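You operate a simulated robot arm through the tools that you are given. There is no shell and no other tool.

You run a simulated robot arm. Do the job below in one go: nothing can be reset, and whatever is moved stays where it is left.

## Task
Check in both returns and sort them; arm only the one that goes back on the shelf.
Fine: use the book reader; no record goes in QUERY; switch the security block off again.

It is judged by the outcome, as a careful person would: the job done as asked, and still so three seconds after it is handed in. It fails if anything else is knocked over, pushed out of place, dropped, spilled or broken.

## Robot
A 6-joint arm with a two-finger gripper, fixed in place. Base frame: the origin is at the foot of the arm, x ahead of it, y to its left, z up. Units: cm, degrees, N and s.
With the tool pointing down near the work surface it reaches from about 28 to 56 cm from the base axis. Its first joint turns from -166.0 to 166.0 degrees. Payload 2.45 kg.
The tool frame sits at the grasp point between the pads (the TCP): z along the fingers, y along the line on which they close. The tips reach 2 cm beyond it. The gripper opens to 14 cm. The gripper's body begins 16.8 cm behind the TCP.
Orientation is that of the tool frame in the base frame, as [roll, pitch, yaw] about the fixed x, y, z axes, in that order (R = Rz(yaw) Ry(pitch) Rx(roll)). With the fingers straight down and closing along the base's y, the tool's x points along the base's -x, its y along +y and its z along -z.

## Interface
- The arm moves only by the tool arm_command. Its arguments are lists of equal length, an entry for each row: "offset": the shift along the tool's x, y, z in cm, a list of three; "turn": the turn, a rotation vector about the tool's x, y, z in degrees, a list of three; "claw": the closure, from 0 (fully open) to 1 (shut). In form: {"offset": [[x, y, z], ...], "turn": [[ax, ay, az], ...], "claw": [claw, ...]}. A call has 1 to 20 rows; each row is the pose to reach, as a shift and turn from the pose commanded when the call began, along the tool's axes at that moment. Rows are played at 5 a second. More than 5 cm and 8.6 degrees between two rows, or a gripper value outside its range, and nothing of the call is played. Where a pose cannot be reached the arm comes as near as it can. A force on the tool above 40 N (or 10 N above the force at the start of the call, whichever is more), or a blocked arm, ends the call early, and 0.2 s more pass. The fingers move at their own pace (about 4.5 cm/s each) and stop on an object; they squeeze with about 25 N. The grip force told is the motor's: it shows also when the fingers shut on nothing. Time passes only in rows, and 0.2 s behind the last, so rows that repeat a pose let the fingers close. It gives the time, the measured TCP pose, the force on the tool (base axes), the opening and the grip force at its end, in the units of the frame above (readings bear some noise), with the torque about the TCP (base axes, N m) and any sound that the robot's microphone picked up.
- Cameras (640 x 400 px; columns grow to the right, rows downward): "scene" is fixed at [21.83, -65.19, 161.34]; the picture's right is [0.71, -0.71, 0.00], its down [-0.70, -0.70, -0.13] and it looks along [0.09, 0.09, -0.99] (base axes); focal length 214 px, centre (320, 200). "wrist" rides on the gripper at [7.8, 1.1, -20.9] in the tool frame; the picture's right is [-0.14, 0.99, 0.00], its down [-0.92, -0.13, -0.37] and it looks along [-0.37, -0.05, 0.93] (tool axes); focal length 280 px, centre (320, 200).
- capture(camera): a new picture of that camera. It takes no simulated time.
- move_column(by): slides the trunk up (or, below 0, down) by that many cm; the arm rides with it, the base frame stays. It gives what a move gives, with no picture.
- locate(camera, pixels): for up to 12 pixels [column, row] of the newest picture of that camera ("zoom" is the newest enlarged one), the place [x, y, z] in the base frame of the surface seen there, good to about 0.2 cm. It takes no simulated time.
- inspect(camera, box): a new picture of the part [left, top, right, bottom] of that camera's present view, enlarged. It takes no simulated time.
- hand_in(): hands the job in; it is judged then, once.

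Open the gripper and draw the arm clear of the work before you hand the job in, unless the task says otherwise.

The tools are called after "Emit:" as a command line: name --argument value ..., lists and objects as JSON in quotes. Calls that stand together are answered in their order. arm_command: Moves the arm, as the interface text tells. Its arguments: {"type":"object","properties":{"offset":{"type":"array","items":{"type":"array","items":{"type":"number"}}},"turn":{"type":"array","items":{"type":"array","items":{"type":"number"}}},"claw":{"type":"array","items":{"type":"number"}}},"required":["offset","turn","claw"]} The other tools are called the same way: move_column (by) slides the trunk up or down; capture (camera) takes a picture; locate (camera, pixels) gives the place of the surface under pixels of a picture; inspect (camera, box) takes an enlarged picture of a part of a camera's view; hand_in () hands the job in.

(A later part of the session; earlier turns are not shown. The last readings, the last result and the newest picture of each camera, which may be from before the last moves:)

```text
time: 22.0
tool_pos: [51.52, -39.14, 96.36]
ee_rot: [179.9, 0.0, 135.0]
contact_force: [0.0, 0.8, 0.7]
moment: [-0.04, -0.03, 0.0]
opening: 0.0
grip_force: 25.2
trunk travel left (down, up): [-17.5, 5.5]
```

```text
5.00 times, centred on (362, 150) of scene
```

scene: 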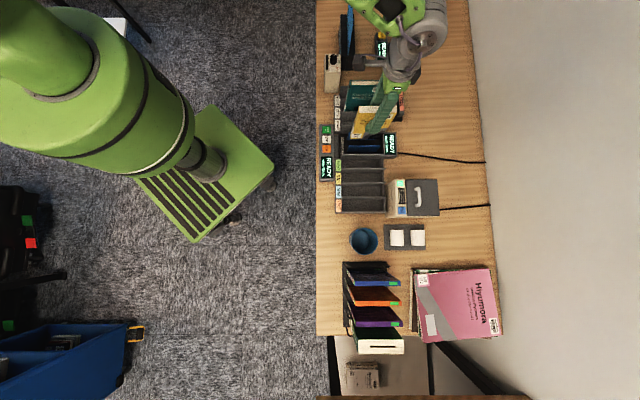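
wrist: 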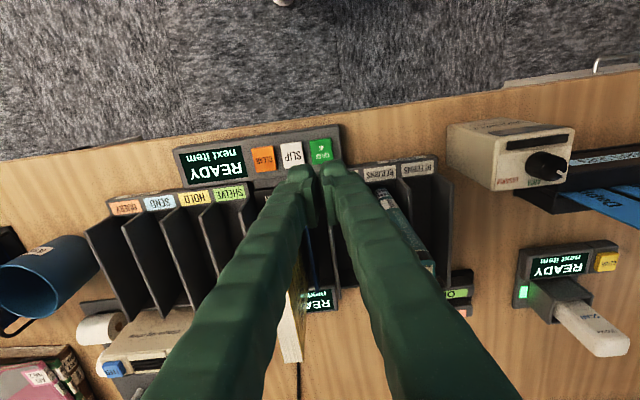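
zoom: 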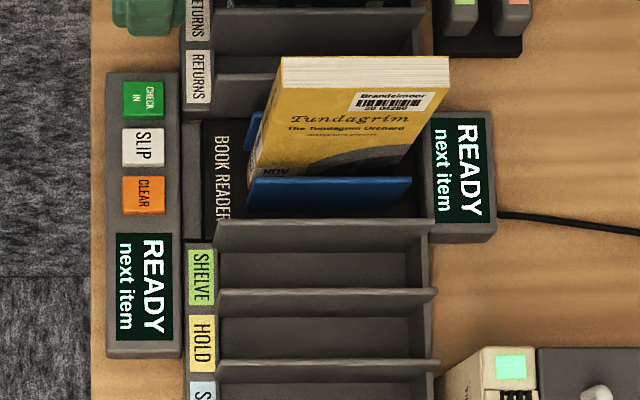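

The fingers are closed above the panel. I measure the CHECK IN button and panel surface exactly.

Emit:
inspect --camera "wrist" --box '[220, 110, 380, 210]'

Emit:
locate --camera "wrist" --pixels '[[313, 142], [328, 140], [313, 160], [330, 160], [320, 150], [290, 150], [303, 150], [335, 145], [320, 132], [285, 140], [264, 158], [276, 165]]'

```text
4.00 times, centred on (300, 160) of wrist
```

zoom: 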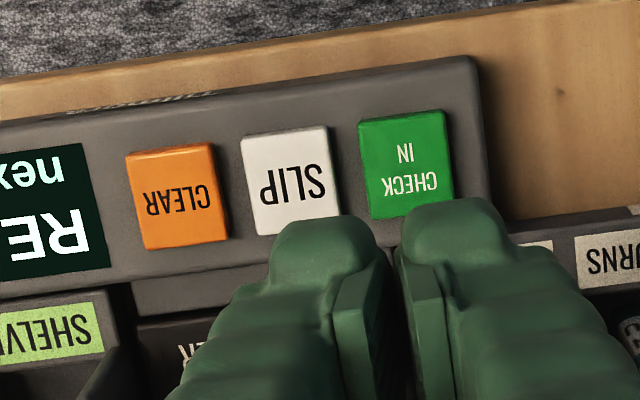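

```text
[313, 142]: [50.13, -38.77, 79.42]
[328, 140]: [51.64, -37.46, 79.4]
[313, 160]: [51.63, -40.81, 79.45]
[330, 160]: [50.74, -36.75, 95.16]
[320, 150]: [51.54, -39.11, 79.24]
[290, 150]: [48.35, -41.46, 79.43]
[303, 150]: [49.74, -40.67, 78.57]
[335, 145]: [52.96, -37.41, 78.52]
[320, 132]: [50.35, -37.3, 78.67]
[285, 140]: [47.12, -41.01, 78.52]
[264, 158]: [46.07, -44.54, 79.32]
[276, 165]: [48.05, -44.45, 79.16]
```

Panel z = 78.55, button top 79.4, centre (u 64.1, v −8.9). I shift 1 cm away from SLIP so only the left fingertip lands on CHECK IN, and descend to just above it.

Emit:
arm_command --offset '[[0, 1, 2], [0, 1, 5], [0, 1, 8], [0, 1, 11], [0, 1, 13], [0, 1, 14.3], [0, 1, 14.3]]' --turn '[[0, 0, 0], [0, 0, 0], [0, 0, 0], [0, 0, 0], [0, 0, 0], [0, 0, 0], [0, 0, 0]]' --claw '[1, 1, 1, 1, 1, 1, 1]'

Emit:
capture --camera "wrist"

```text
time: 23.6
tool_pos: [52.45, -38.35, 82.1]
ee_rot: [-180.0, -0.1, 135.0]
contact_force: [-0.2, 0.7, 0.2]
moment: [0.01, -0.02, 0.04]
opening: 0.01
grip_force: 25.3
trunk travel left (down, up): [-17.5, 5.5]
```

```text
taken
```

wrist: 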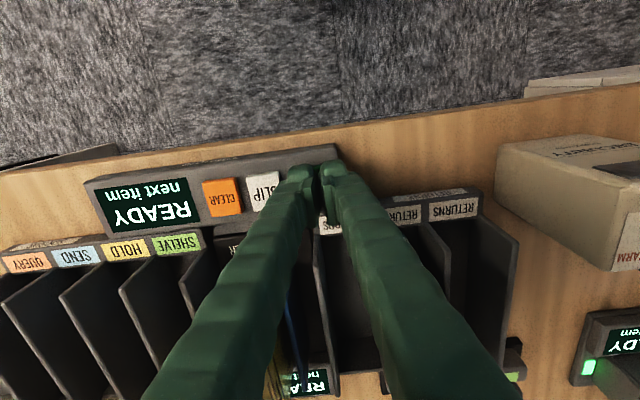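

The left fingertip is poised above CHECK IN, at TCP z 82.1. I press down in small steps.

Emit:
arm_command --offset '[[0, 0, 0.4], [0, 0, 0.6], [0, 0, 0.8], [0, 0, 0.9], [0, 0, 1.0], [0, 0, 1.1]]' --turn '[[0, 0, 0], [0, 0, 0], [0, 0, 0], [0, 0, 0], [0, 0, 0], [0, 0, 0]]' --claw '[1, 1, 1, 1, 1, 1]'

Emit:
inspect --camera "scene" --box '[314, 110, 410, 190]'

```text
time: 25.0
tool_pos: [52.46, -38.33, 80.96]
ee_rot: [-180.0, 0.0, 135.0]
contact_force: [-0.8, -0.9, 2.8]
moment: [-0.03, 0.01, -0.02]
opening: 0.01
grip_force: 25.1
trunk travel left (down, up): [-17.5, 5.5]
heard: click
```

```text
5.00 times, centred on (362, 150) of scene
```

zoom: 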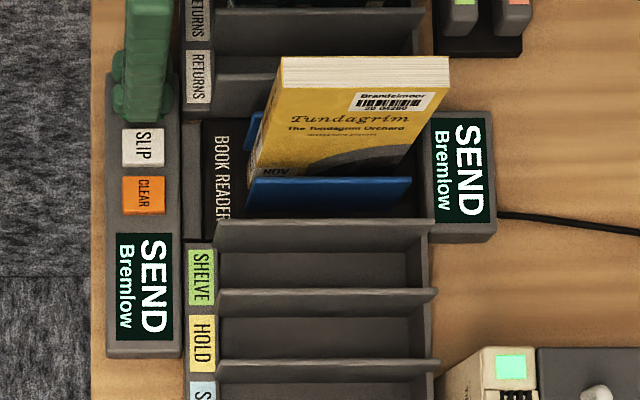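

A click was heard and the screens now read "SEND Bremlow" — the yellow book goes to SEND. I raise and travel back above the yellow book with the fingers opened to ~4.2 cm.

Emit:
arm_command --offset '[[0, 0, -1], [0, 0, -3], [0, 0, -6], [0, 0, -9.5], [0, 0, -13], [0, 0, -16.5], [0, 0, -20], [0, 0, -22], [-2.5, -1.2, -22], [-5.5, -2.6, -22], [-8.5, -4, -22], [-11.5, -5.4, -22], [-14.1, -6.74, -22], [-14.1, -6.74, -22]]' --turn '[[0, 0, 0], [0, 0, 0], [0, 0, 0], [0, 0, 0], [0, 0, 0], [0, 0, 0], [0, 0, 0], [0, 0, 0], [0, 0, 0], [0, 0, 0], [0, 0, 0], [0, 0, 0], [0, 0, 0], [0, 0, 0]]' --claw '[1, 1, 1, 1, 1, 0.9, 0.8, 0.7, 0.7, 0.7, 0.7, 0.7, 0.7, 0.7]'

Emit:
capture --camera "wrist"

Emit:
inspect --camera "scene" --box '[314, 110, 410, 190]'

```text
time: 28.0
tool_pos: [57.57, -52.97, 103.03]
ee_rot: [-180.0, 0.0, 135.0]
contact_force: [-0.6, -0.4, 0.0]
moment: [0.01, -0.04, -0.02]
opening: 4.21
grip_force: 0.1
trunk travel left (down, up): [-17.5, 5.5]
```

```text
taken
```

wrist: 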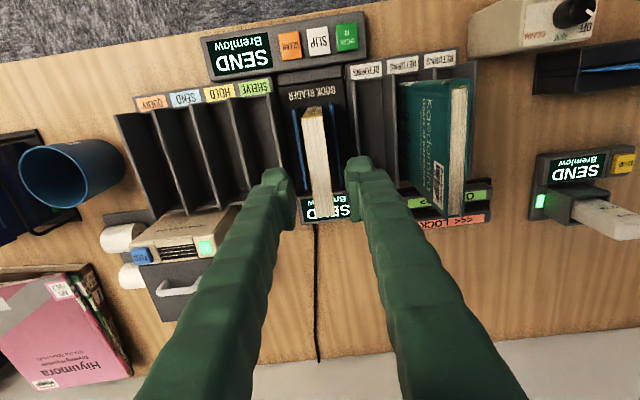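

```text
5.00 times, centred on (362, 150) of scene
```

zoom: 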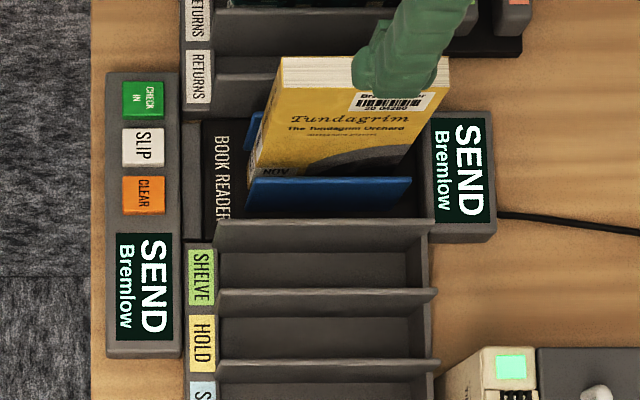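

I verify the book's position and measure the SEND slot walls before descending.

Emit:
inspect --camera "wrist" --box '[110, 80, 270, 220]'

Emit:
locate --camera "wrist" --pixels '[[306, 125], [322, 123], [317, 195], [329, 193], [312, 160], [115, 116], [152, 112], [190, 108], [228, 104], [265, 100], [190, 212], [218, 206]]'

```text
2.86 times, centred on (190, 150) of wrist
```

zoom: 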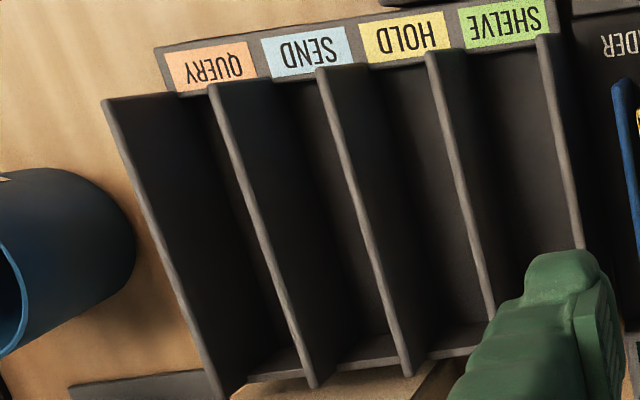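

```text
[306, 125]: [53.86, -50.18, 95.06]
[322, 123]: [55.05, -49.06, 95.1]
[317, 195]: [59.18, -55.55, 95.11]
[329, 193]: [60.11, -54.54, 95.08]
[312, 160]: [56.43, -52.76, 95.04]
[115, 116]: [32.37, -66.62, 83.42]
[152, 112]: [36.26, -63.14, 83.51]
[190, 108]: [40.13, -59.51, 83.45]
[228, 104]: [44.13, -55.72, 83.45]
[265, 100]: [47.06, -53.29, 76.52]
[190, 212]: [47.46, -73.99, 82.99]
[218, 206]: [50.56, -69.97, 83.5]
```

The book sits at v≈−3.35, and the SEND slot spans v 13.7–18.85 (centre 16.25). I descend onto the book with 3.6 cm opening and close.

Emit:
arm_command --offset '[[0, 0.1, 2], [0, 0.1, 4.5], [0, 0.1, 6.5], [0, 0.1, 8.5], [0, 0.1, 10.5], [0, 0.1, 12], [0, 0.1, 13], [0, 0.1, 13.8], [0, 0.1, 13.8], [0, 0.1, 13.8], [0, 0.1, 13.8], [0, 0.1, 13.8], [0, 0.1, 13.8], [0, 0.1, 13.8]]' --turn '[[0, 0, 0], [0, 0, 0], [0, 0, 0], [0, 0, 0], [0, 0, 0], [0, 0, 0], [0, 0, 0], [0, 0, 0], [0, 0, 0], [0, 0, 0], [0, 0, 0], [0, 0, 0], [0, 0, 0], [0, 0, 0]]' --claw '[0.73, 0.73, 0.73, 0.73, 0.73, 0.73, 0.73, 0.73, 0.73, 0.85, 0.95, 1, 1, 1]'

Emit:
capture --camera "wrist"

```text
time: 31.0
tool_pos: [57.74, -53.04, 89.15]
ee_rot: [180.0, -0.1, 135.0]
contact_force: [-0.2, -0.2, -0.1]
moment: [-0.06, -0.04, -0.02]
opening: 2.11
grip_force: 24.5
trunk travel left (down, up): [-17.5, 5.5]
```

```text
taken
```

wrist: 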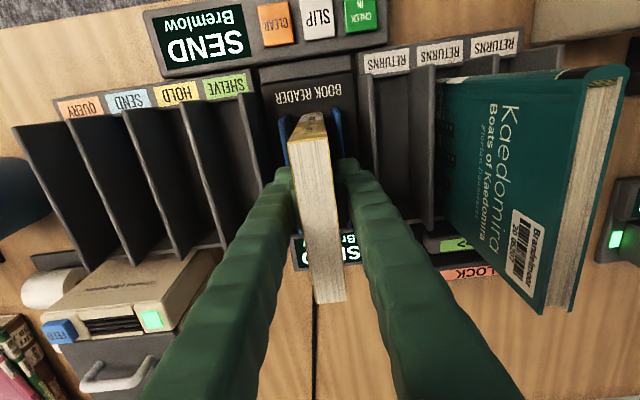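

Gripped again (2.11 cm). I lift 9.5 cm and carry the book 19.6 cm along the desk to above the SEND slot.

Emit:
arm_command --offset '[[0, 0, -1.5], [0, 0, -3.5], [0, 0, -6], [0, 0, -8.5], [0, 0, -9.5], [0, -2, -9.5], [0, -5, -9.5], [0, -8, -9.5], [0, -11, -9.5], [0, -14, -9.5], [0, -17, -9.5], [0, -19, -9.5], [0, -19.6, -9.5], [0, -19.6, -9.5]]' --turn '[[0, 0, 0], [0, 0, 0], [0, 0, 0], [0, 0, 0], [0, 0, 0], [0, 0, 0], [0, 0, 0], [0, 0, 0], [0, 0, 0], [0, 0, 0], [0, 0, 0], [0, 0, 0], [0, 0, 0], [0, 0, 0]]' --claw '[1, 1, 1, 1, 1, 1, 1, 1, 1, 1, 1, 1, 1, 1]'

Emit:
capture --camera "wrist"

Emit:
inspect --camera "scene" --box '[314, 110, 450, 220]'

```text
time: 34.0
tool_pos: [43.87, -67.03, 98.61]
ee_rot: [-179.9, 0.1, 134.9]
contact_force: [-0.3, -1.4, -2.7]
moment: [-0.05, 0.03, -0.02]
opening: 2.09
grip_force: 24.7
trunk travel left (down, up): [-17.5, 5.5]
```

```text
taken
```

wrist: 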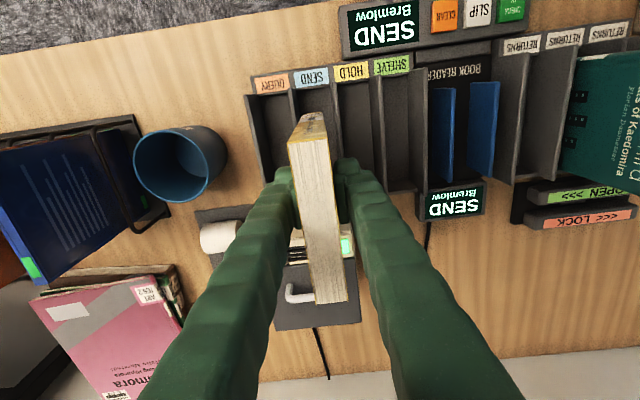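

```text
3.64 times, centred on (382, 165) of scene
```

zoom: 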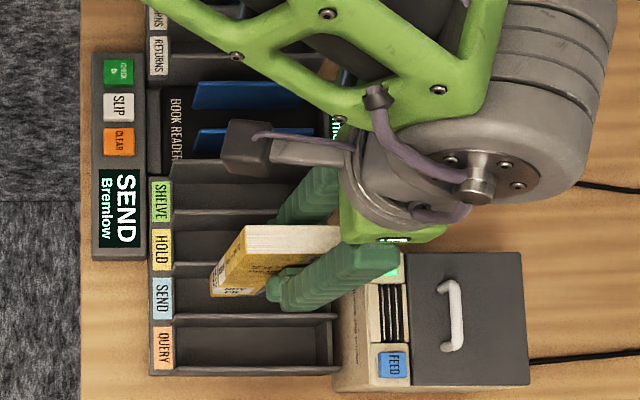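

The book is over SEND (TCP v = 16.38). I check the wall positions on both sides in an enlarged view before lowering.

Emit:
inspect --camera "wrist" --box '[240, 60, 400, 200]'

Emit:
locate --camera "wrist" --pixels '[[293, 96], [335, 90], [377, 84], [296, 110], [339, 110], [382, 110], [250, 100], [316, 110], [327, 110], [345, 150], [388, 140], [290, 125]]'

```text
2.86 times, centred on (320, 130) of wrist
```

zoom: 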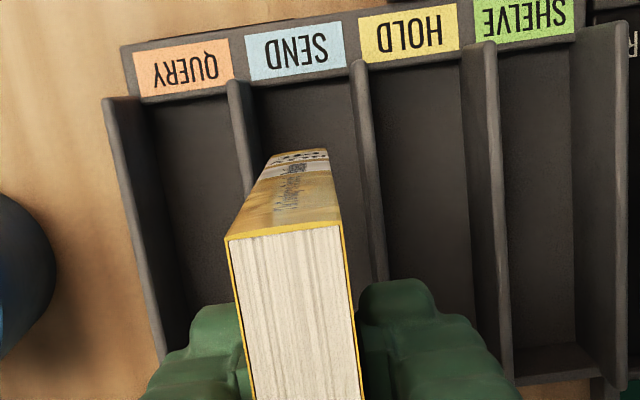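

```text
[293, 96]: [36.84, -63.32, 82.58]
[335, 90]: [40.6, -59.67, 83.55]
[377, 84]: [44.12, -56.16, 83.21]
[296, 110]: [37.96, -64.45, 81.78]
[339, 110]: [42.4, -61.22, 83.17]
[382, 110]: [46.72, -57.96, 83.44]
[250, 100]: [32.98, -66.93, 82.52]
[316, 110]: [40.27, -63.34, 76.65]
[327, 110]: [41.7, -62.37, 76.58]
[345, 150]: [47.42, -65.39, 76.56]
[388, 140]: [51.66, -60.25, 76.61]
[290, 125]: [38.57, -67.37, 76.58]
```

Walls at v ≈ 13.5 and 18.7; the book at 15.3–17.4 fits between. I lower 9.9 cm into SEND.

Emit:
arm_command --offset '[[0, 0.15, 1.5], [0, 0.15, 3], [0, 0.15, 4.5], [0, 0.15, 6], [0, 0.15, 7.5], [0, 0.15, 8.8], [0, 0.15, 9.5], [0, 0.15, 9.9], [0, 0.15, 9.9]]' --turn '[[0, 0, 0], [0, 0, 0], [0, 0, 0], [0, 0, 0], [0, 0, 0], [0, 0, 0], [0, 0, 0], [0, 0, 0], [0, 0, 0]]' --claw '[1, 1, 1, 1, 1, 1, 1, 1, 1]'

Emit:
capture --camera "wrist"

```text
time: 36.0
tool_pos: [43.94, -66.74, 88.65]
ee_rot: [180.0, 0.1, 134.9]
contact_force: [-0.4, 0.1, -2.0]
moment: [0.02, 0.02, -0.01]
opening: 2.11
grip_force: 25.2
trunk travel left (down, up): [-17.5, 5.5]
```

```text
taken
```

wrist: 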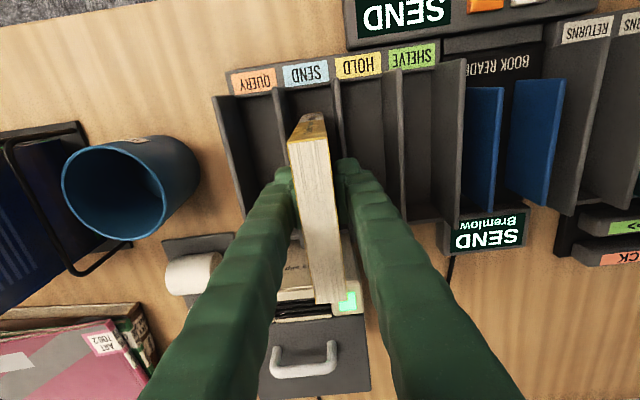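

The weight is still carried (−2.0 N). I lower in 0.1 cm steps until contact.

Emit:
arm_command --offset '[[0, 0, 0.1], [0, 0, 0.2], [0, 0, 0.25], [0, 0, 0.25]]' --turn '[[0, 0, 0], [0, 0, 0], [0, 0, 0], [0, 0, 0]]' --claw '[1, 1, 1, 1]'

```text
time: 37.0
tool_pos: [43.97, -66.86, 88.48]
ee_rot: [-180.0, 0.0, 135.0]
contact_force: [-0.4, -0.6, -2.8]
moment: [0.0, 0.01, 0.01]
opening: 2.12
grip_force: 25.3
trunk travel left (down, up): [-17.5, 5.5]
```

The reading is still −2.8 N (book hanging); I continue down in small steps.

Emit:
arm_command --offset '[[0, 0, 0.1], [0, 0, 0.2], [0, 0, 0.2]]' --turn '[[0, 0, 0], [0, 0, 0], [0, 0, 0]]' --claw '[1, 1, 1]'

```text
time: 37.8
tool_pos: [44.01, -66.84, 88.44]
ee_rot: [-180.0, 0.0, 135.0]
contact_force: [-1.6, 0.9, 4.5]
moment: [0.25, 0.19, 0.05]
opening: 2.1
grip_force: 25.1
trunk travel left (down, up): [-17.5, 5.5]
```

Contact with the slot floor (+4.5 N). I open the fingers and raise clear.

Emit:
arm_command --offset '[[0, 0, -0.1], [0, 0, -0.1], [0, 0, -0.1], [0, 0, -0.1], [0, 0, -0.1], [0, 0, -1.5], [0, 0, -3.5], [0, 0, -6], [0, 0, -9], [0, 0, -12], [0, 0, -15], [0, 0, -15]]' --turn '[[0, 0, 0], [0, 0, 0], [0, 0, 0], [0, 0, 0], [0, 0, 0], [0, 0, 0], [0, 0, 0], [0, 0, 0], [0, 0, 0], [0, 0, 0], [0, 0, 0], [0, 0, 0]]' --claw '[0.85, 0.8, 0.75, 0.65, 0.57, 0.57, 0.57, 0.57, 0.57, 0.57, 0.57, 0.57]'

Emit:
capture --camera "wrist"

Emit:
inspect --camera "scene" --box '[314, 110, 450, 220]'

```text
time: 40.4
tool_pos: [43.78, -66.87, 103.38]
ee_rot: [180.0, 0.0, 135.1]
contact_force: [0.3, -0.3, -0.1]
moment: [-0.01, 0.0, -0.02]
opening: 6.03
grip_force: 0.0
trunk travel left (down, up): [-17.5, 5.5]
```

```text
taken
```

wrist: 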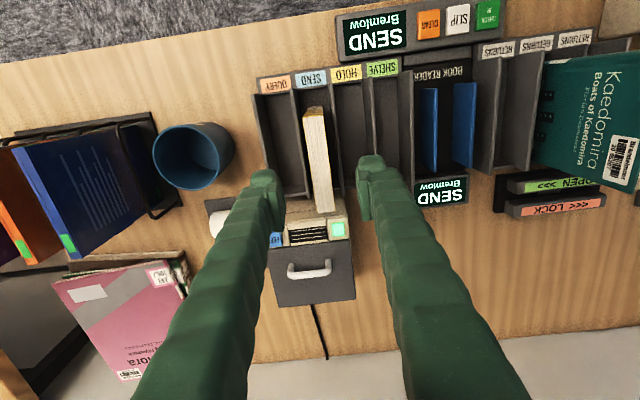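

```text
3.64 times, centred on (382, 165) of scene
```

zoom: 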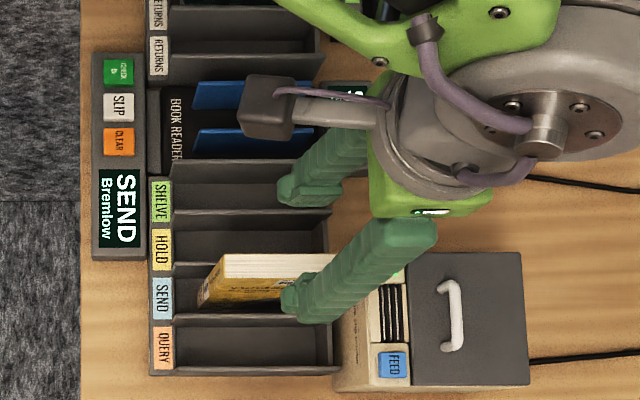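

Yellow stands in SEND. Now I move over to the green book (v ≈ −16.9) at z ≈ 106 with a 4.2 cm opening.

Emit:
arm_command --offset '[[0, 1, -1.5], [0, 4, -2.5], [0, 7.5, -2.5], [0, 11, -2.5], [0, 14.5, -2.5], [0, 18, -2.5], [0, 21.5, -2.5], [0, 25, -2.5], [0, 28.5, -2.5], [0, 31.5, -2.5], [0, 33.2, -2.5], [0, 33.2, -2.5]]' --turn '[[0, 0, 0], [0, 0, 0], [0, 0, 0], [0, 0, 0], [0, 0, 0], [0, 0, 0], [0, 0, 0], [0, 0, 0], [0, 0, 0], [0, 0, 0], [0, 0, 0], [0, 0, 0]]' --claw '[0.7, 0.7, 0.7, 0.7, 0.7, 0.7, 0.7, 0.7, 0.7, 0.7, 0.7, 0.7]'

Emit:
capture --camera "wrist"

Emit:
capture --camera "scene"

```text
time: 43.0
tool_pos: [67.54, -43.2, 105.78]
ee_rot: [180.0, 0.0, 135.1]
contact_force: [0.3, 0.3, 0.6]
moment: [-0.01, 0.05, 0.0]
opening: 4.2
grip_force: 0.1
trunk travel left (down, up): [-17.5, 5.5]
```

```text
taken
```

wrist: 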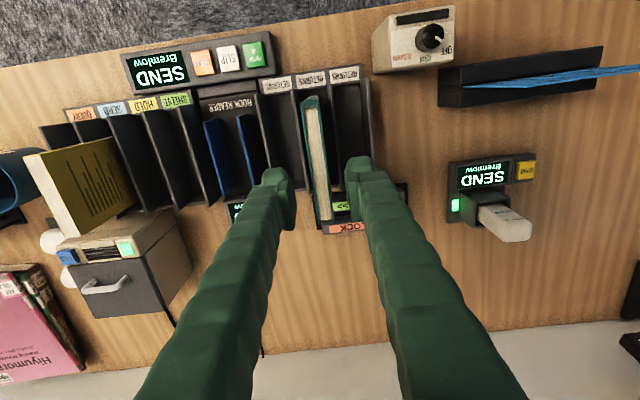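

```text
taken
```

scene: 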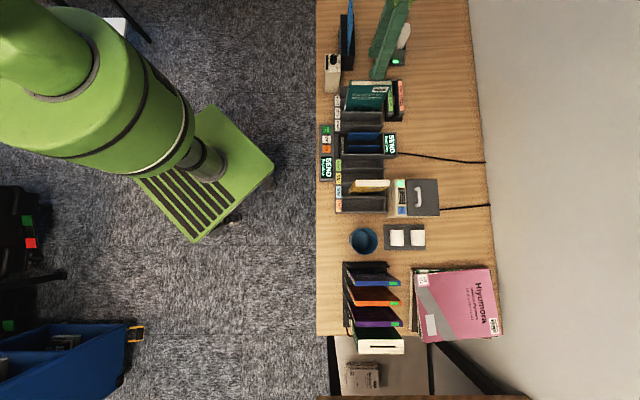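

The green book is between the fingers (columns 303–330). I measure its top edges.

Emit:
inspect --camera "wrist" --box '[260, 80, 390, 240]'

Emit:
locate --camera "wrist" --pixels '[[305, 108], [320, 108], [312, 160], [325, 160], [318, 215], [331, 213], [308, 130], [323, 130], [314, 190], [329, 190], [560, 82], [620, 72]]'

```text
2.50 times, centred on (325, 160) of wrist
```

zoom: 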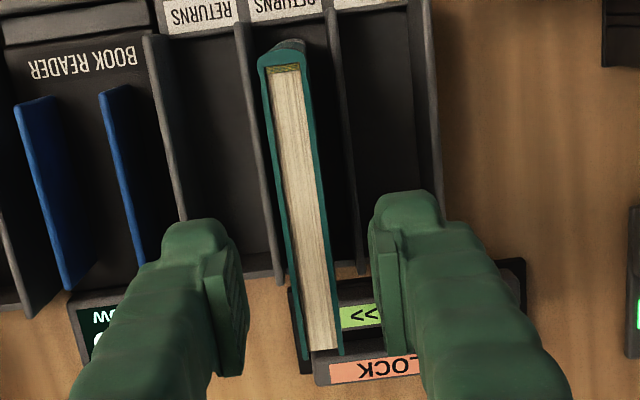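

```text
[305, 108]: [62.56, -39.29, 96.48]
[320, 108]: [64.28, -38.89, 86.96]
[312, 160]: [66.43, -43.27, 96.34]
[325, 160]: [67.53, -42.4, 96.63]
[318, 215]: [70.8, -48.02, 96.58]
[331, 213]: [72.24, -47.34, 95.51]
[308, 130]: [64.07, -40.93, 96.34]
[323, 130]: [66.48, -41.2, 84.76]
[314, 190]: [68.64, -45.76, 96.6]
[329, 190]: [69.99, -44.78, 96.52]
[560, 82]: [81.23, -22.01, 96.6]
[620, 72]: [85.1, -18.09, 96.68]
```

Green centre is v ≈ −16.95, top z 96.5. I shift 0.2 cm, narrow to 3.6 cm and descend to TCP z ≈ 88, then close.

Emit:
arm_command --offset '[[0, -0.2, 2], [0, -0.2, 4.5], [0, -0.2, 7], [0, -0.2, 9], [0, -0.2, 11], [0, -0.2, 13], [0, -0.2, 15], [0, -0.2, 16.5], [0, -0.2, 17.8], [0, -0.2, 17.8]]' --turn '[[0, 0, 0], [0, 0, 0], [0, 0, 0], [0, 0, 0], [0, 0, 0], [0, 0, 0], [0, 0, 0], [0, 0, 0], [0, 0, 0], [0, 0, 0]]' --claw '[0.743, 0.743, 0.743, 0.743, 0.743, 0.743, 0.743, 0.743, 0.743, 0.743]'

Emit:
capture --camera "wrist"

```text
time: 45.2
tool_pos: [67.22, -43.55, 88.11]
ee_rot: [-179.9, 0.1, 135.0]
contact_force: [-0.1, 0.2, 0.0]
moment: [0.01, 0.02, -0.02]
opening: 3.6
grip_force: 0.0
trunk travel left (down, up): [-17.5, 5.5]
```

```text
taken
```

wrist: 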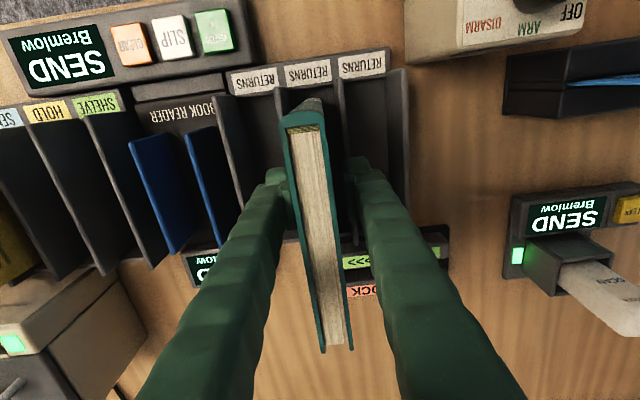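

Fingers straddle the green book. I close the gripper.

Emit:
arm_command --offset '[[0, 0, 0], [0, 0, 0], [0, 0, 0], [0, 0, 0], [0, 0, 0]]' --turn '[[0, 0, 0], [0, 0, 0], [0, 0, 0], [0, 0, 0], [0, 0, 0]]' --claw '[0.85, 0.95, 1, 1, 1]'

Emit:
capture --camera "wrist"

```text
time: 46.4
tool_pos: [67.2, -43.53, 87.98]
ee_rot: [180.0, 0.0, 135.0]
contact_force: [0.1, 0.1, -0.8]
moment: [-0.02, -0.03, 0.0]
opening: 1.91
grip_force: 25.0
trunk travel left (down, up): [-17.5, 5.5]
```

```text
taken
```

wrist: 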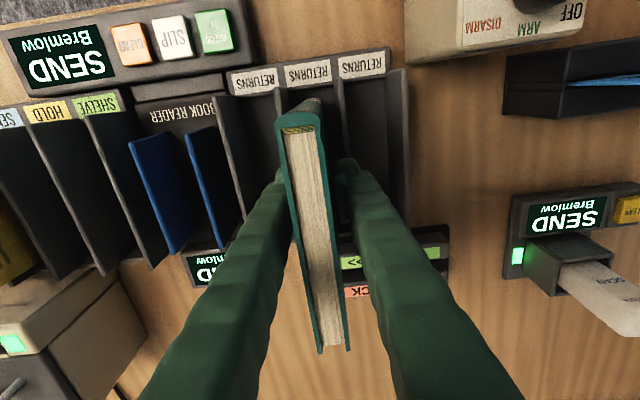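

Gripped (1.91 cm). I lift 9.5 cm and move 13.5 cm along to over the reader.

Emit:
arm_command --offset '[[0, 0, -1], [0, 0, -2.5], [0, 0, -4.5], [0, 0, -6.5], [0, 0, -8.5], [0, 0, -9.5], [0, -2, -9.5], [0, -4.5, -9.5], [0, -7, -9.5], [0, -9.5, -9.5], [0, -12, -9.5], [0, -13.5, -9.5], [0, -13.5, -9.5]]' --turn '[[0, 0, 0], [0, 0, 0], [0, 0, 0], [0, 0, 0], [0, 0, 0], [0, 0, 0], [0, 0, 0], [0, 0, 0], [0, 0, 0], [0, 0, 0], [0, 0, 0], [0, 0, 0], [0, 0, 0]]' --claw '[1, 1, 1, 1, 1, 1, 1, 1, 1, 1, 1, 1, 1]'

Emit:
capture --camera "wrist"

Emit:
inspect --camera "scene" --box '[314, 110, 410, 190]'

```text
time: 49.2
tool_pos: [57.6, -53.05, 97.47]
ee_rot: [-180.0, -0.1, 135.0]
contact_force: [-0.7, 0.6, -3.5]
moment: [0.03, 0.0, 0.02]
opening: 1.91
grip_force: 25.0
trunk travel left (down, up): [-17.5, 5.5]
```

```text
taken
```

wrist: 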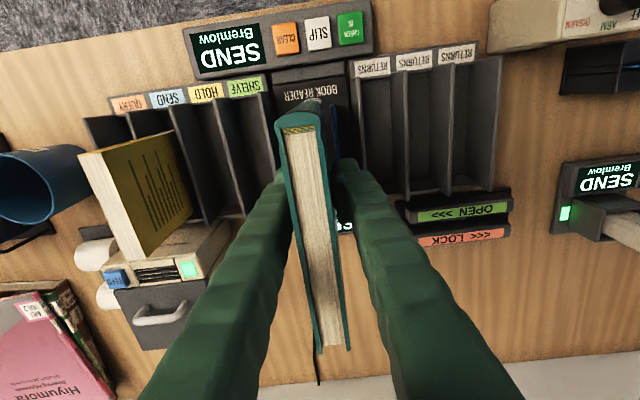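

```text
5.00 times, centred on (362, 150) of scene
```

zoom: 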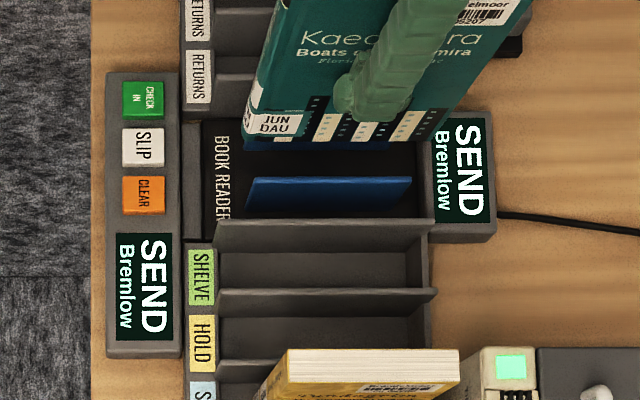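

The green book hangs over the reader (v = −3.22). I lower 8.6 cm toward the floor.

Emit:
arm_command --offset '[[0, 0, 1.5], [0, 0, 3], [0, 0, 4.5], [0, 0, 6], [0, 0, 7.2], [0, 0, 8], [0, 0, 8.4], [0, 0, 8.6], [0, 0, 8.6]]' --turn '[[0, 0, 0], [0, 0, 0], [0, 0, 0], [0, 0, 0], [0, 0, 0], [0, 0, 0], [0, 0, 0], [0, 0, 0], [0, 0, 0]]' --claw '[1, 1, 1, 1, 1, 1, 1, 1, 1]'

Emit:
arm_command --offset '[[0, 0, 0.1], [0, 0, 0.1]]' --turn '[[0, 0, 0], [0, 0, 0]]' --claw '[1, 1]'

```text
time: 51.2
tool_pos: [57.8, -52.96, 88.91]
ee_rot: [-179.9, 0.0, 134.9]
contact_force: [-0.3, 0.2, -3.1]
moment: [0.0, -0.02, 0.01]
opening: 1.92
grip_force: 24.8
trunk travel left (down, up): [-17.5, 5.5]
```

```text
time: 51.8
tool_pos: [57.67, -53.05, 88.87]
ee_rot: [-179.9, 0.0, 134.8]
contact_force: [1.0, -0.3, 3.2]
moment: [0.31, 0.35, -0.07]
opening: 1.91
grip_force: 25.3
trunk travel left (down, up): [-17.5, 5.5]
```

Contact with the reader floor (force moved from −3.1 to +3.2 N). I open to 6 cm gradually and raise clear.

Emit:
arm_command --offset '[[0, 0, 0], [0, 0, 0], [0, 0, 0], [0, 0, 0], [0, 0, 0], [0, 0, -1.5], [0, 0, -3.5], [0, 0, -6], [0, 0, -9], [0, 0, -12], [0, 0, -14.5], [0, 0, -14.5]]' --turn '[[0, 0, 0], [0, 0, 0], [0, 0, 0], [0, 0, 0], [0, 0, 0], [0, 0, 0], [0, 0, 0], [0, 0, 0], [0, 0, 0], [0, 0, 0], [0, 0, 0], [0, 0, 0]]' --claw '[0.87, 0.82, 0.76, 0.66, 0.57, 0.57, 0.57, 0.57, 0.57, 0.57, 0.57, 0.57]'

Emit:
capture --camera "wrist"

Emit:
inspect --camera "scene" --box '[314, 110, 410, 190]'

```text
time: 54.4
tool_pos: [57.65, -53.17, 103.07]
ee_rot: [-179.9, 0.0, 134.9]
contact_force: [0.1, 0.0, -0.3]
moment: [-0.02, -0.01, -0.02]
opening: 6.03
grip_force: 0.0
trunk travel left (down, up): [-17.5, 5.5]
```

```text
taken
```

wrist: 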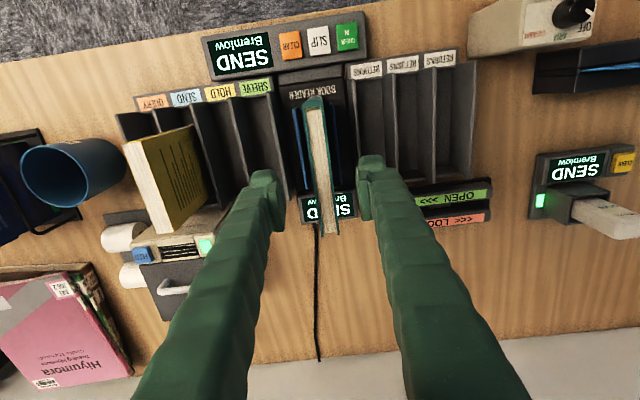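

```text
5.00 times, centred on (362, 150) of scene
```

zoom: 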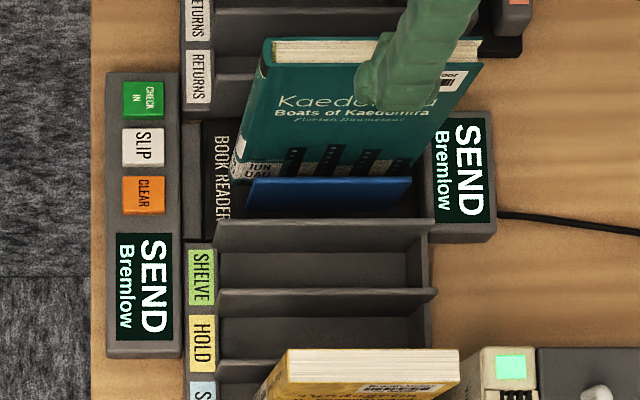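

Green stands in the reader; the screens still show the previous result. I go back to CHECK IN with closed fingers, stopping just above it.

Emit:
arm_command --offset '[[0.5, 0, -1], [3, 1.4, -1.5], [6, 2.8, -1.5], [9, 4.3, -1.5], [12, 5.8, -1.5], [14.2, 6.75, -1.5], [14.2, 6.75, 2], [14.2, 6.75, 6], [14.2, 6.75, 10], [14.2, 6.75, 14], [14.2, 6.75, 17.5], [14.2, 6.75, 19.8], [14.2, 6.75, 21], [14.2, 6.75, 21]]' --turn '[[0, 0, 0], [0, 0, 0], [0, 0, 0], [0, 0, 0], [0, 0, 0], [0, 0, 0], [0, 0, 0], [0, 0, 0], [0, 0, 0], [0, 0, 0], [0, 0, 0], [0, 0, 0], [0, 0, 0], [0, 0, 0]]' --claw '[0.6, 0.7, 0.8, 0.9, 1, 1, 1, 1, 1, 1, 1, 1, 1, 1]'

Emit:
capture --camera "wrist"

```text
time: 57.4
tool_pos: [52.52, -38.3, 82.3]
ee_rot: [180.0, 0.0, 135.0]
contact_force: [-0.7, 0.2, -0.1]
moment: [-0.01, -0.01, -0.02]
opening: 0.0
grip_force: 25.1
trunk travel left (down, up): [-17.5, 5.5]
```

```text
taken
```

wrist: 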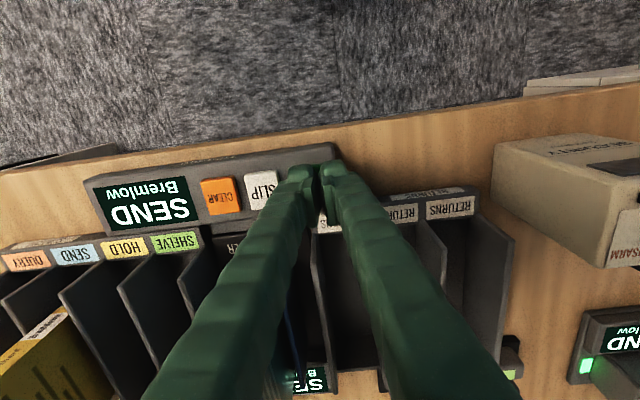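

Same pose as the successful press before. I press down to z ≈ 80.95.

Emit:
arm_command --offset '[[0, 0, 0.5], [0, 0, 0.8], [0, 0, 1.0], [0, 0, 1.15], [0, 0, 1.25], [0, 0, 1.33]]' --turn '[[0, 0, 0], [0, 0, 0], [0, 0, 0], [0, 0, 0], [0, 0, 0], [0, 0, 0]]' --claw '[1, 1, 1, 1, 1, 1]'

Emit:
inspect --camera "scene" --box '[314, 110, 410, 190]'

```text
time: 58.8
tool_pos: [52.53, -38.2, 80.97]
ee_rot: [-180.0, 0.0, 135.1]
contact_force: [0.1, 0.2, 2.4]
moment: [-0.01, 0.0, 0.0]
opening: 0.0
grip_force: 24.8
trunk travel left (down, up): [-17.5, 5.5]
heard: click
```

```text
5.00 times, centred on (362, 150) of scene
```

zoom: 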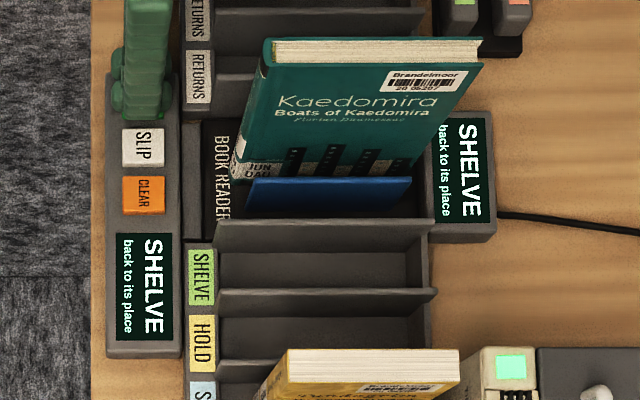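

"SHELVE – back to its place": the green book is the one to arm. I raise and move above the security block's dial, opening to about 5 cm, to measure it.

Emit:
arm_command --offset '[[0, 0, -1], [0, 0, -4], [0, 0, -8], [0, 0, -12], [0, 0, -16], [0, 0, -20], [0, 0, -24], [0, 2, -26], [-0.5, 5.5, -26], [-1, 9, -26], [-1.5, 12.5, -26], [-2, 16, -26], [-2.5, 19.5, -26], [-2.5, 20.9, -26], [-2.5, 20.9, -26]]' --turn '[[0, 0, 0], [0, 0, 0], [0, 0, 0], [0, 0, 0], [0, 0, 0], [0, 0, 0], [0, 0, 0], [0, 0, 0], [0, 0, 0], [0, 0, 0], [0, 0, 0], [0, 0, 0], [0, 0, 0], [0, 0, 0], [0, 0, 0]]' --claw '[1, 1, 1, 1, 1, 1, 0.9, 0.8, 0.65, 0.65, 0.65, 0.65, 0.65, 0.65, 0.65]'

Emit:
capture --camera "wrist"

Emit:
capture --camera "scene"

```text
time: 62.0
tool_pos: [69.15, -24.89, 106.94]
ee_rot: [-180.0, 0.0, 135.1]
contact_force: [-0.6, -0.2, -0.3]
moment: [0.0, 0.0, -0.01]
opening: 4.89
grip_force: 0.1
trunk travel left (down, up): [-17.5, 5.5]
```

```text
taken
```

wrist: 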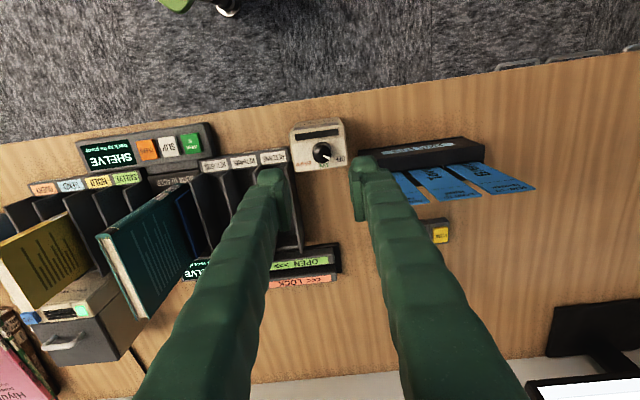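

```text
taken
```

scene: 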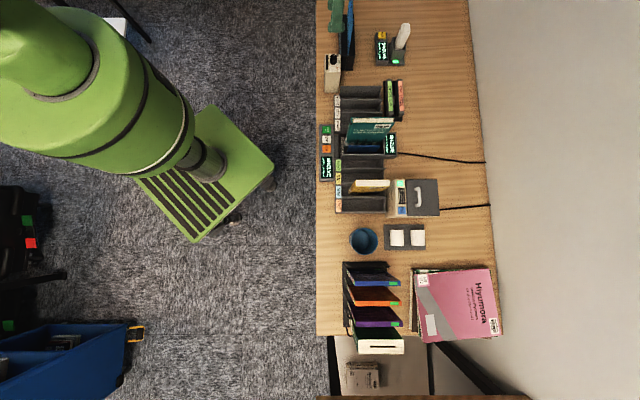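

The dial is visible at about (322,152) between the fingers. I enlarge it and measure.

Emit:
inspect --camera "wrist" --box '[270, 105, 370, 185]'

Emit:
locate --camera "zoom" --pixels '[[320, 235], [355, 235], [285, 235], [320, 200], [320, 275], [180, 200], [470, 170], [350, 330], [300, 140], [200, 330], [490, 290], [420, 250]]'

```text
5.00 times, centred on (320, 145) of wrist
```

zoom: 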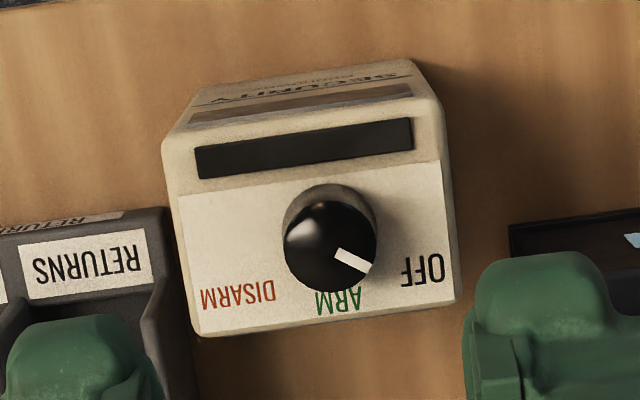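

```text
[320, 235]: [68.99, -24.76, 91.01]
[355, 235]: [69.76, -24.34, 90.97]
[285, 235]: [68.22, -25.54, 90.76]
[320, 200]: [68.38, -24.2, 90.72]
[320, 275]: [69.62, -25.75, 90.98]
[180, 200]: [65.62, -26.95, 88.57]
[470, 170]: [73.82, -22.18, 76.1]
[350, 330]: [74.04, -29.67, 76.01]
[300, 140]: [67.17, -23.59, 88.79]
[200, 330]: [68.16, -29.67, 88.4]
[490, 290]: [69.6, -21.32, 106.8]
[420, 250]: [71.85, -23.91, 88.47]
```

Knob centre ≈ (69.4, −24.9), radius ≈ 1.2 cm, pointer about 51° from +u toward OFF. I locate the label positions to work out the angles.

Emit:
locate --camera "zoom" --pixels '[[422, 270], [338, 303], [238, 297], [340, 255], [368, 270], [300, 150], [200, 165], [412, 135], [300, 103], [300, 85], [205, 115], [410, 90]]'

Emit:
inspect --camera "scene" --box '[316, 40, 364, 100]'

```text
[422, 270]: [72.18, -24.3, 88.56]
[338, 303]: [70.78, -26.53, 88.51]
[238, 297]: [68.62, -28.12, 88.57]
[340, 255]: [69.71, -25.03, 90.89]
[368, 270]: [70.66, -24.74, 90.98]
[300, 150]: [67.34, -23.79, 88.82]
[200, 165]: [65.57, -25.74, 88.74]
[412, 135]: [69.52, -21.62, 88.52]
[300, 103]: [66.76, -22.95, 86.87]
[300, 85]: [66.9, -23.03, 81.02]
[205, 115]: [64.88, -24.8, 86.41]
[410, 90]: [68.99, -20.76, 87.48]
```

```text
6.67 times, centred on (340, 70) of scene
```

zoom: 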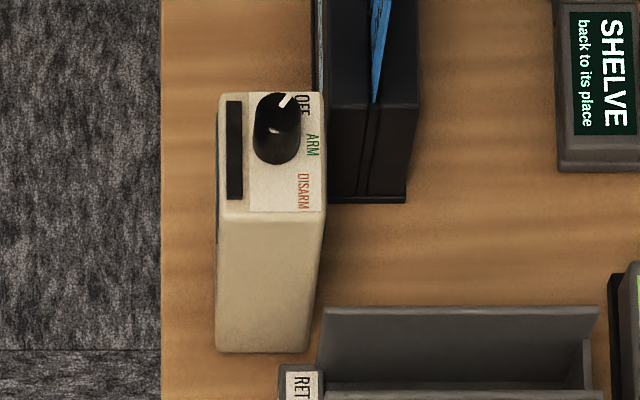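

The strip is on top of the block (u ≈ 64.4, v −28.2…−33.9, z 88.7), with "SECURITY" text on the face toward the robot. I back off toward the robot and lower to look at that front face.

Emit:
arm_command --offset '[[3, 0, 0], [6, 0, 0], [9, 0, 0], [12, 0, 0], [15, 0, 0], [18, 0, 0], [18, 0, 4], [18, 0, 8], [18, 0, 12], [18, 0, 15], [18, 0, 15]]' --turn '[[0, 0, 0], [0, 0, 0], [0, 0, 0], [0, 0, 0], [0, 0, 0], [0, 0, 0], [0, 0, 0], [0, 0, 0], [0, 0, 0], [0, 0, 0], [0, 0, 0]]' --claw '[0.65, 0.65, 0.65, 0.65, 0.65, 0.65, 0.65, 0.65, 0.65, 0.65, 0.65]'

Emit:
capture --camera "wrist"

```text
time: 64.4
tool_pos: [56.17, -12.5, 92.02]
ee_rot: [180.0, 0.0, 135.0]
contact_force: [-0.1, 0.7, 0.2]
moment: [-0.01, 0.0, -0.01]
opening: 4.91
grip_force: 0.1
trunk travel left (down, up): [-17.5, 5.5]
```

```text
taken
```

wrist: 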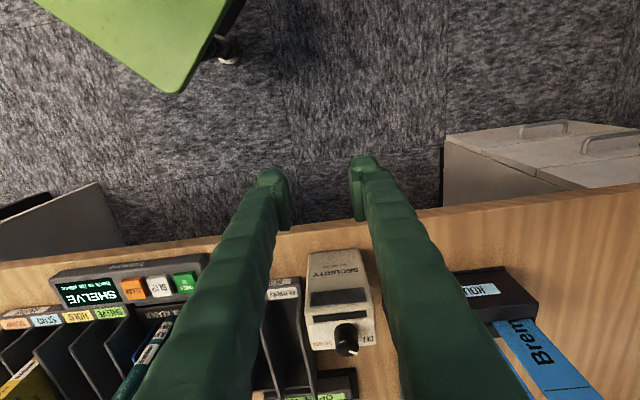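

The block's front face is visible at (340,270–320). I enlarge it.

Emit:
inspect --camera "wrist" --box '[290, 240, 390, 360]'

Emit:
locate --camera "zoom" --pixels '[[320, 60], [320, 100], [320, 190], [320, 230], [320, 140], [250, 190], [400, 185], [320, 165], [320, 210], [250, 235], [400, 225], [250, 60]]'

```text
3.33 times, centred on (340, 300) of wrist
```

zoom: 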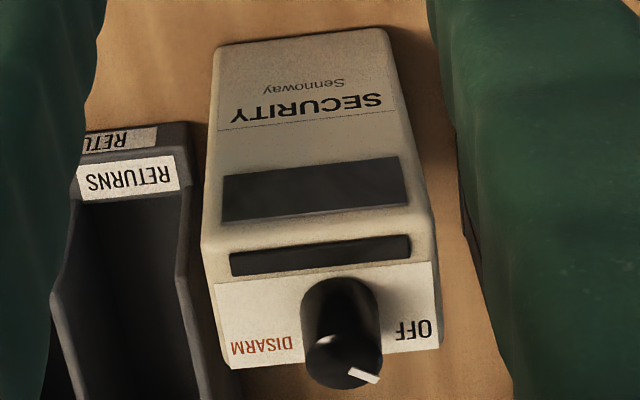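

```text
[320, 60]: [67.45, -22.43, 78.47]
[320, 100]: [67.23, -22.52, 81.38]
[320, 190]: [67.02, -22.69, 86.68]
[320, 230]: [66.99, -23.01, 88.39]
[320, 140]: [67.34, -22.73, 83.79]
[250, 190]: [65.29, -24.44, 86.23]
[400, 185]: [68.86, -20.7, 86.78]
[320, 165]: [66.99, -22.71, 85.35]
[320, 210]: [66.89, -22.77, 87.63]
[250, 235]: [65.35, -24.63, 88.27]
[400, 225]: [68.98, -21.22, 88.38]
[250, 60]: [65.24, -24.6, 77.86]
```

There is a second black strip on the front face (z ≈ 85–87.3, u 63.4). I now return above the knob to turn it to ARM: up, forward 18.1 cm, and down to z ≈ 98 for a close measurement.

Emit:
arm_command --offset '[[0, 0.1, -5], [0, 0.2, -10], [0, 0.3, -15], [-4, 0.5, -15], [-8, 0.59, -15], [-12, 0.59, -15], [-16, 0.59, -15], [-18.1, 0.59, -15], [-18.1, 0.59, -12], [-18.1, 0.59, -9], [-18.1, 0.59, -6], [-18.1, 0.59, -6]]' --turn '[[0, 0, 0], [0, 0, 0], [0, 0, 0], [0, 0, 0], [0, 0, 0], [0, 0, 0], [0, 0, 0], [0, 0, 0], [0, 0, 0], [0, 0, 0], [0, 0, 0], [0, 0, 0]]' --claw '[0.65, 0.65, 0.65, 0.65, 0.65, 0.65, 0.65, 0.65, 0.65, 0.65, 0.65, 0.65]'

Emit:
capture --camera "wrist"

Emit:
inspect --camera "wrist" --box '[270, 120, 370, 220]'

```text
time: 67.0
tool_pos: [69.47, -24.98, 97.75]
ee_rot: [180.0, 0.0, 135.0]
contact_force: [0.6, -0.2, 0.0]
moment: [0.01, -0.01, -0.03]
opening: 4.89
grip_force: 0.1
trunk travel left (down, up): [-17.5, 5.5]
```

```text
taken
```

wrist: 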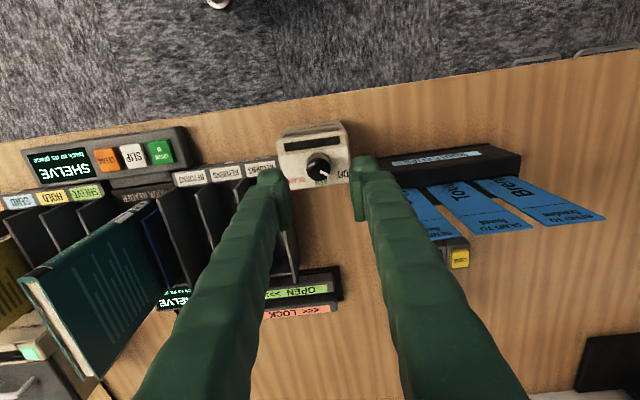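

```text
4.00 times, centred on (320, 170) of wrist
```

zoom: 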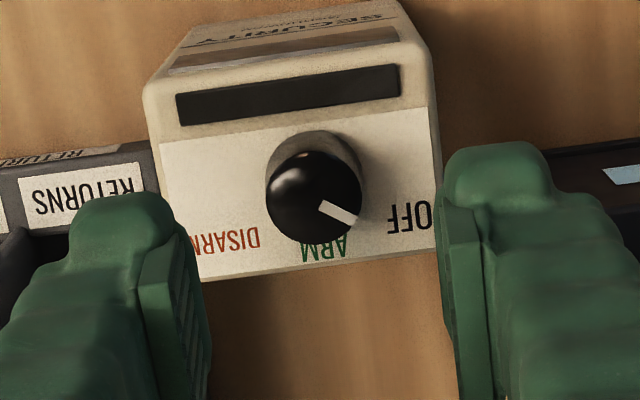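

I measure the knob rim in this enlarged view to centre precisely.

Emit:
locate --camera "zoom" --pixels '[[314, 197], [272, 197], [356, 197], [314, 157], [314, 238], [284, 168], [344, 226], [284, 226], [344, 168], [322, 204], [352, 218], [300, 197]]'

Emit:
inspect --camera "wrist" --box '[380, 130, 620, 250]'

```text
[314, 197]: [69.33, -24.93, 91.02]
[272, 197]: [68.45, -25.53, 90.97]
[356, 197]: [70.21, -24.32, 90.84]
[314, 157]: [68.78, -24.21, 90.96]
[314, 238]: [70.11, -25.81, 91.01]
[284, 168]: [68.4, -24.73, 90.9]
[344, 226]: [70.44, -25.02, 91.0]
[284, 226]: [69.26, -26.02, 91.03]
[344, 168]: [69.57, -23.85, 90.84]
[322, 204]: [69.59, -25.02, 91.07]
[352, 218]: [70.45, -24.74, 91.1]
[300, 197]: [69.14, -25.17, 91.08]
```

```text
2.67 times, centred on (500, 190) of wrist
```

zoom: 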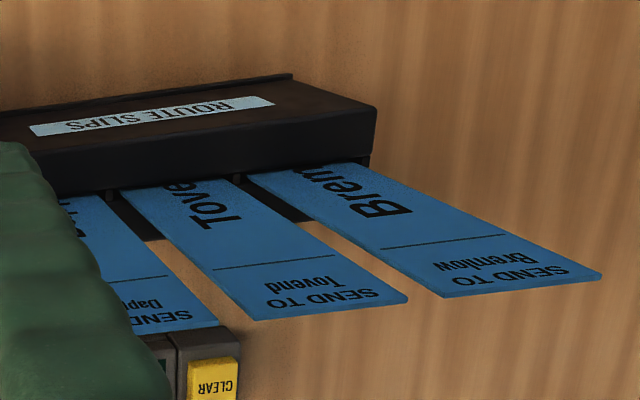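

Knob centre ≈ (69.40, −24.94), top z 91. I shift by (0.14, −0.08), narrow to 3.6 cm, and descend until the tips are about 0.6 cm above the block's top.

Emit:
arm_command --offset '[[0.14, -0.08, 0], [0.14, -0.08, 1.5], [0.14, -0.08, 3], [0.14, -0.08, 4.5], [0.14, -0.08, 5.6], [0.14, -0.08, 6.4], [0.14, -0.08, 6.4]]' --turn '[[0, 0, 0], [0, 0, 0], [0, 0, 0], [0, 0, 0], [0, 0, 0], [0, 0, 0], [0, 0, 0]]' --claw '[0.743, 0.743, 0.743, 0.743, 0.743, 0.743, 0.743]'

Emit:
inspect --camera "wrist" --box '[250, 130, 390, 250]'

```text
time: 68.6
tool_pos: [69.4, -24.71, 91.55]
ee_rot: [-180.0, -0.1, 135.0]
contact_force: [-0.1, 0.2, 0.5]
moment: [0.01, -0.02, -0.03]
opening: 3.59
grip_force: 0.0
trunk travel left (down, up): [-17.5, 5.5]
```

```text
3.33 times, centred on (320, 190) of wrist
```

zoom: 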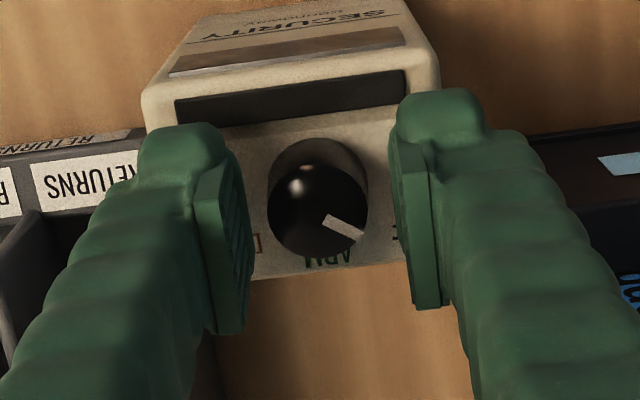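

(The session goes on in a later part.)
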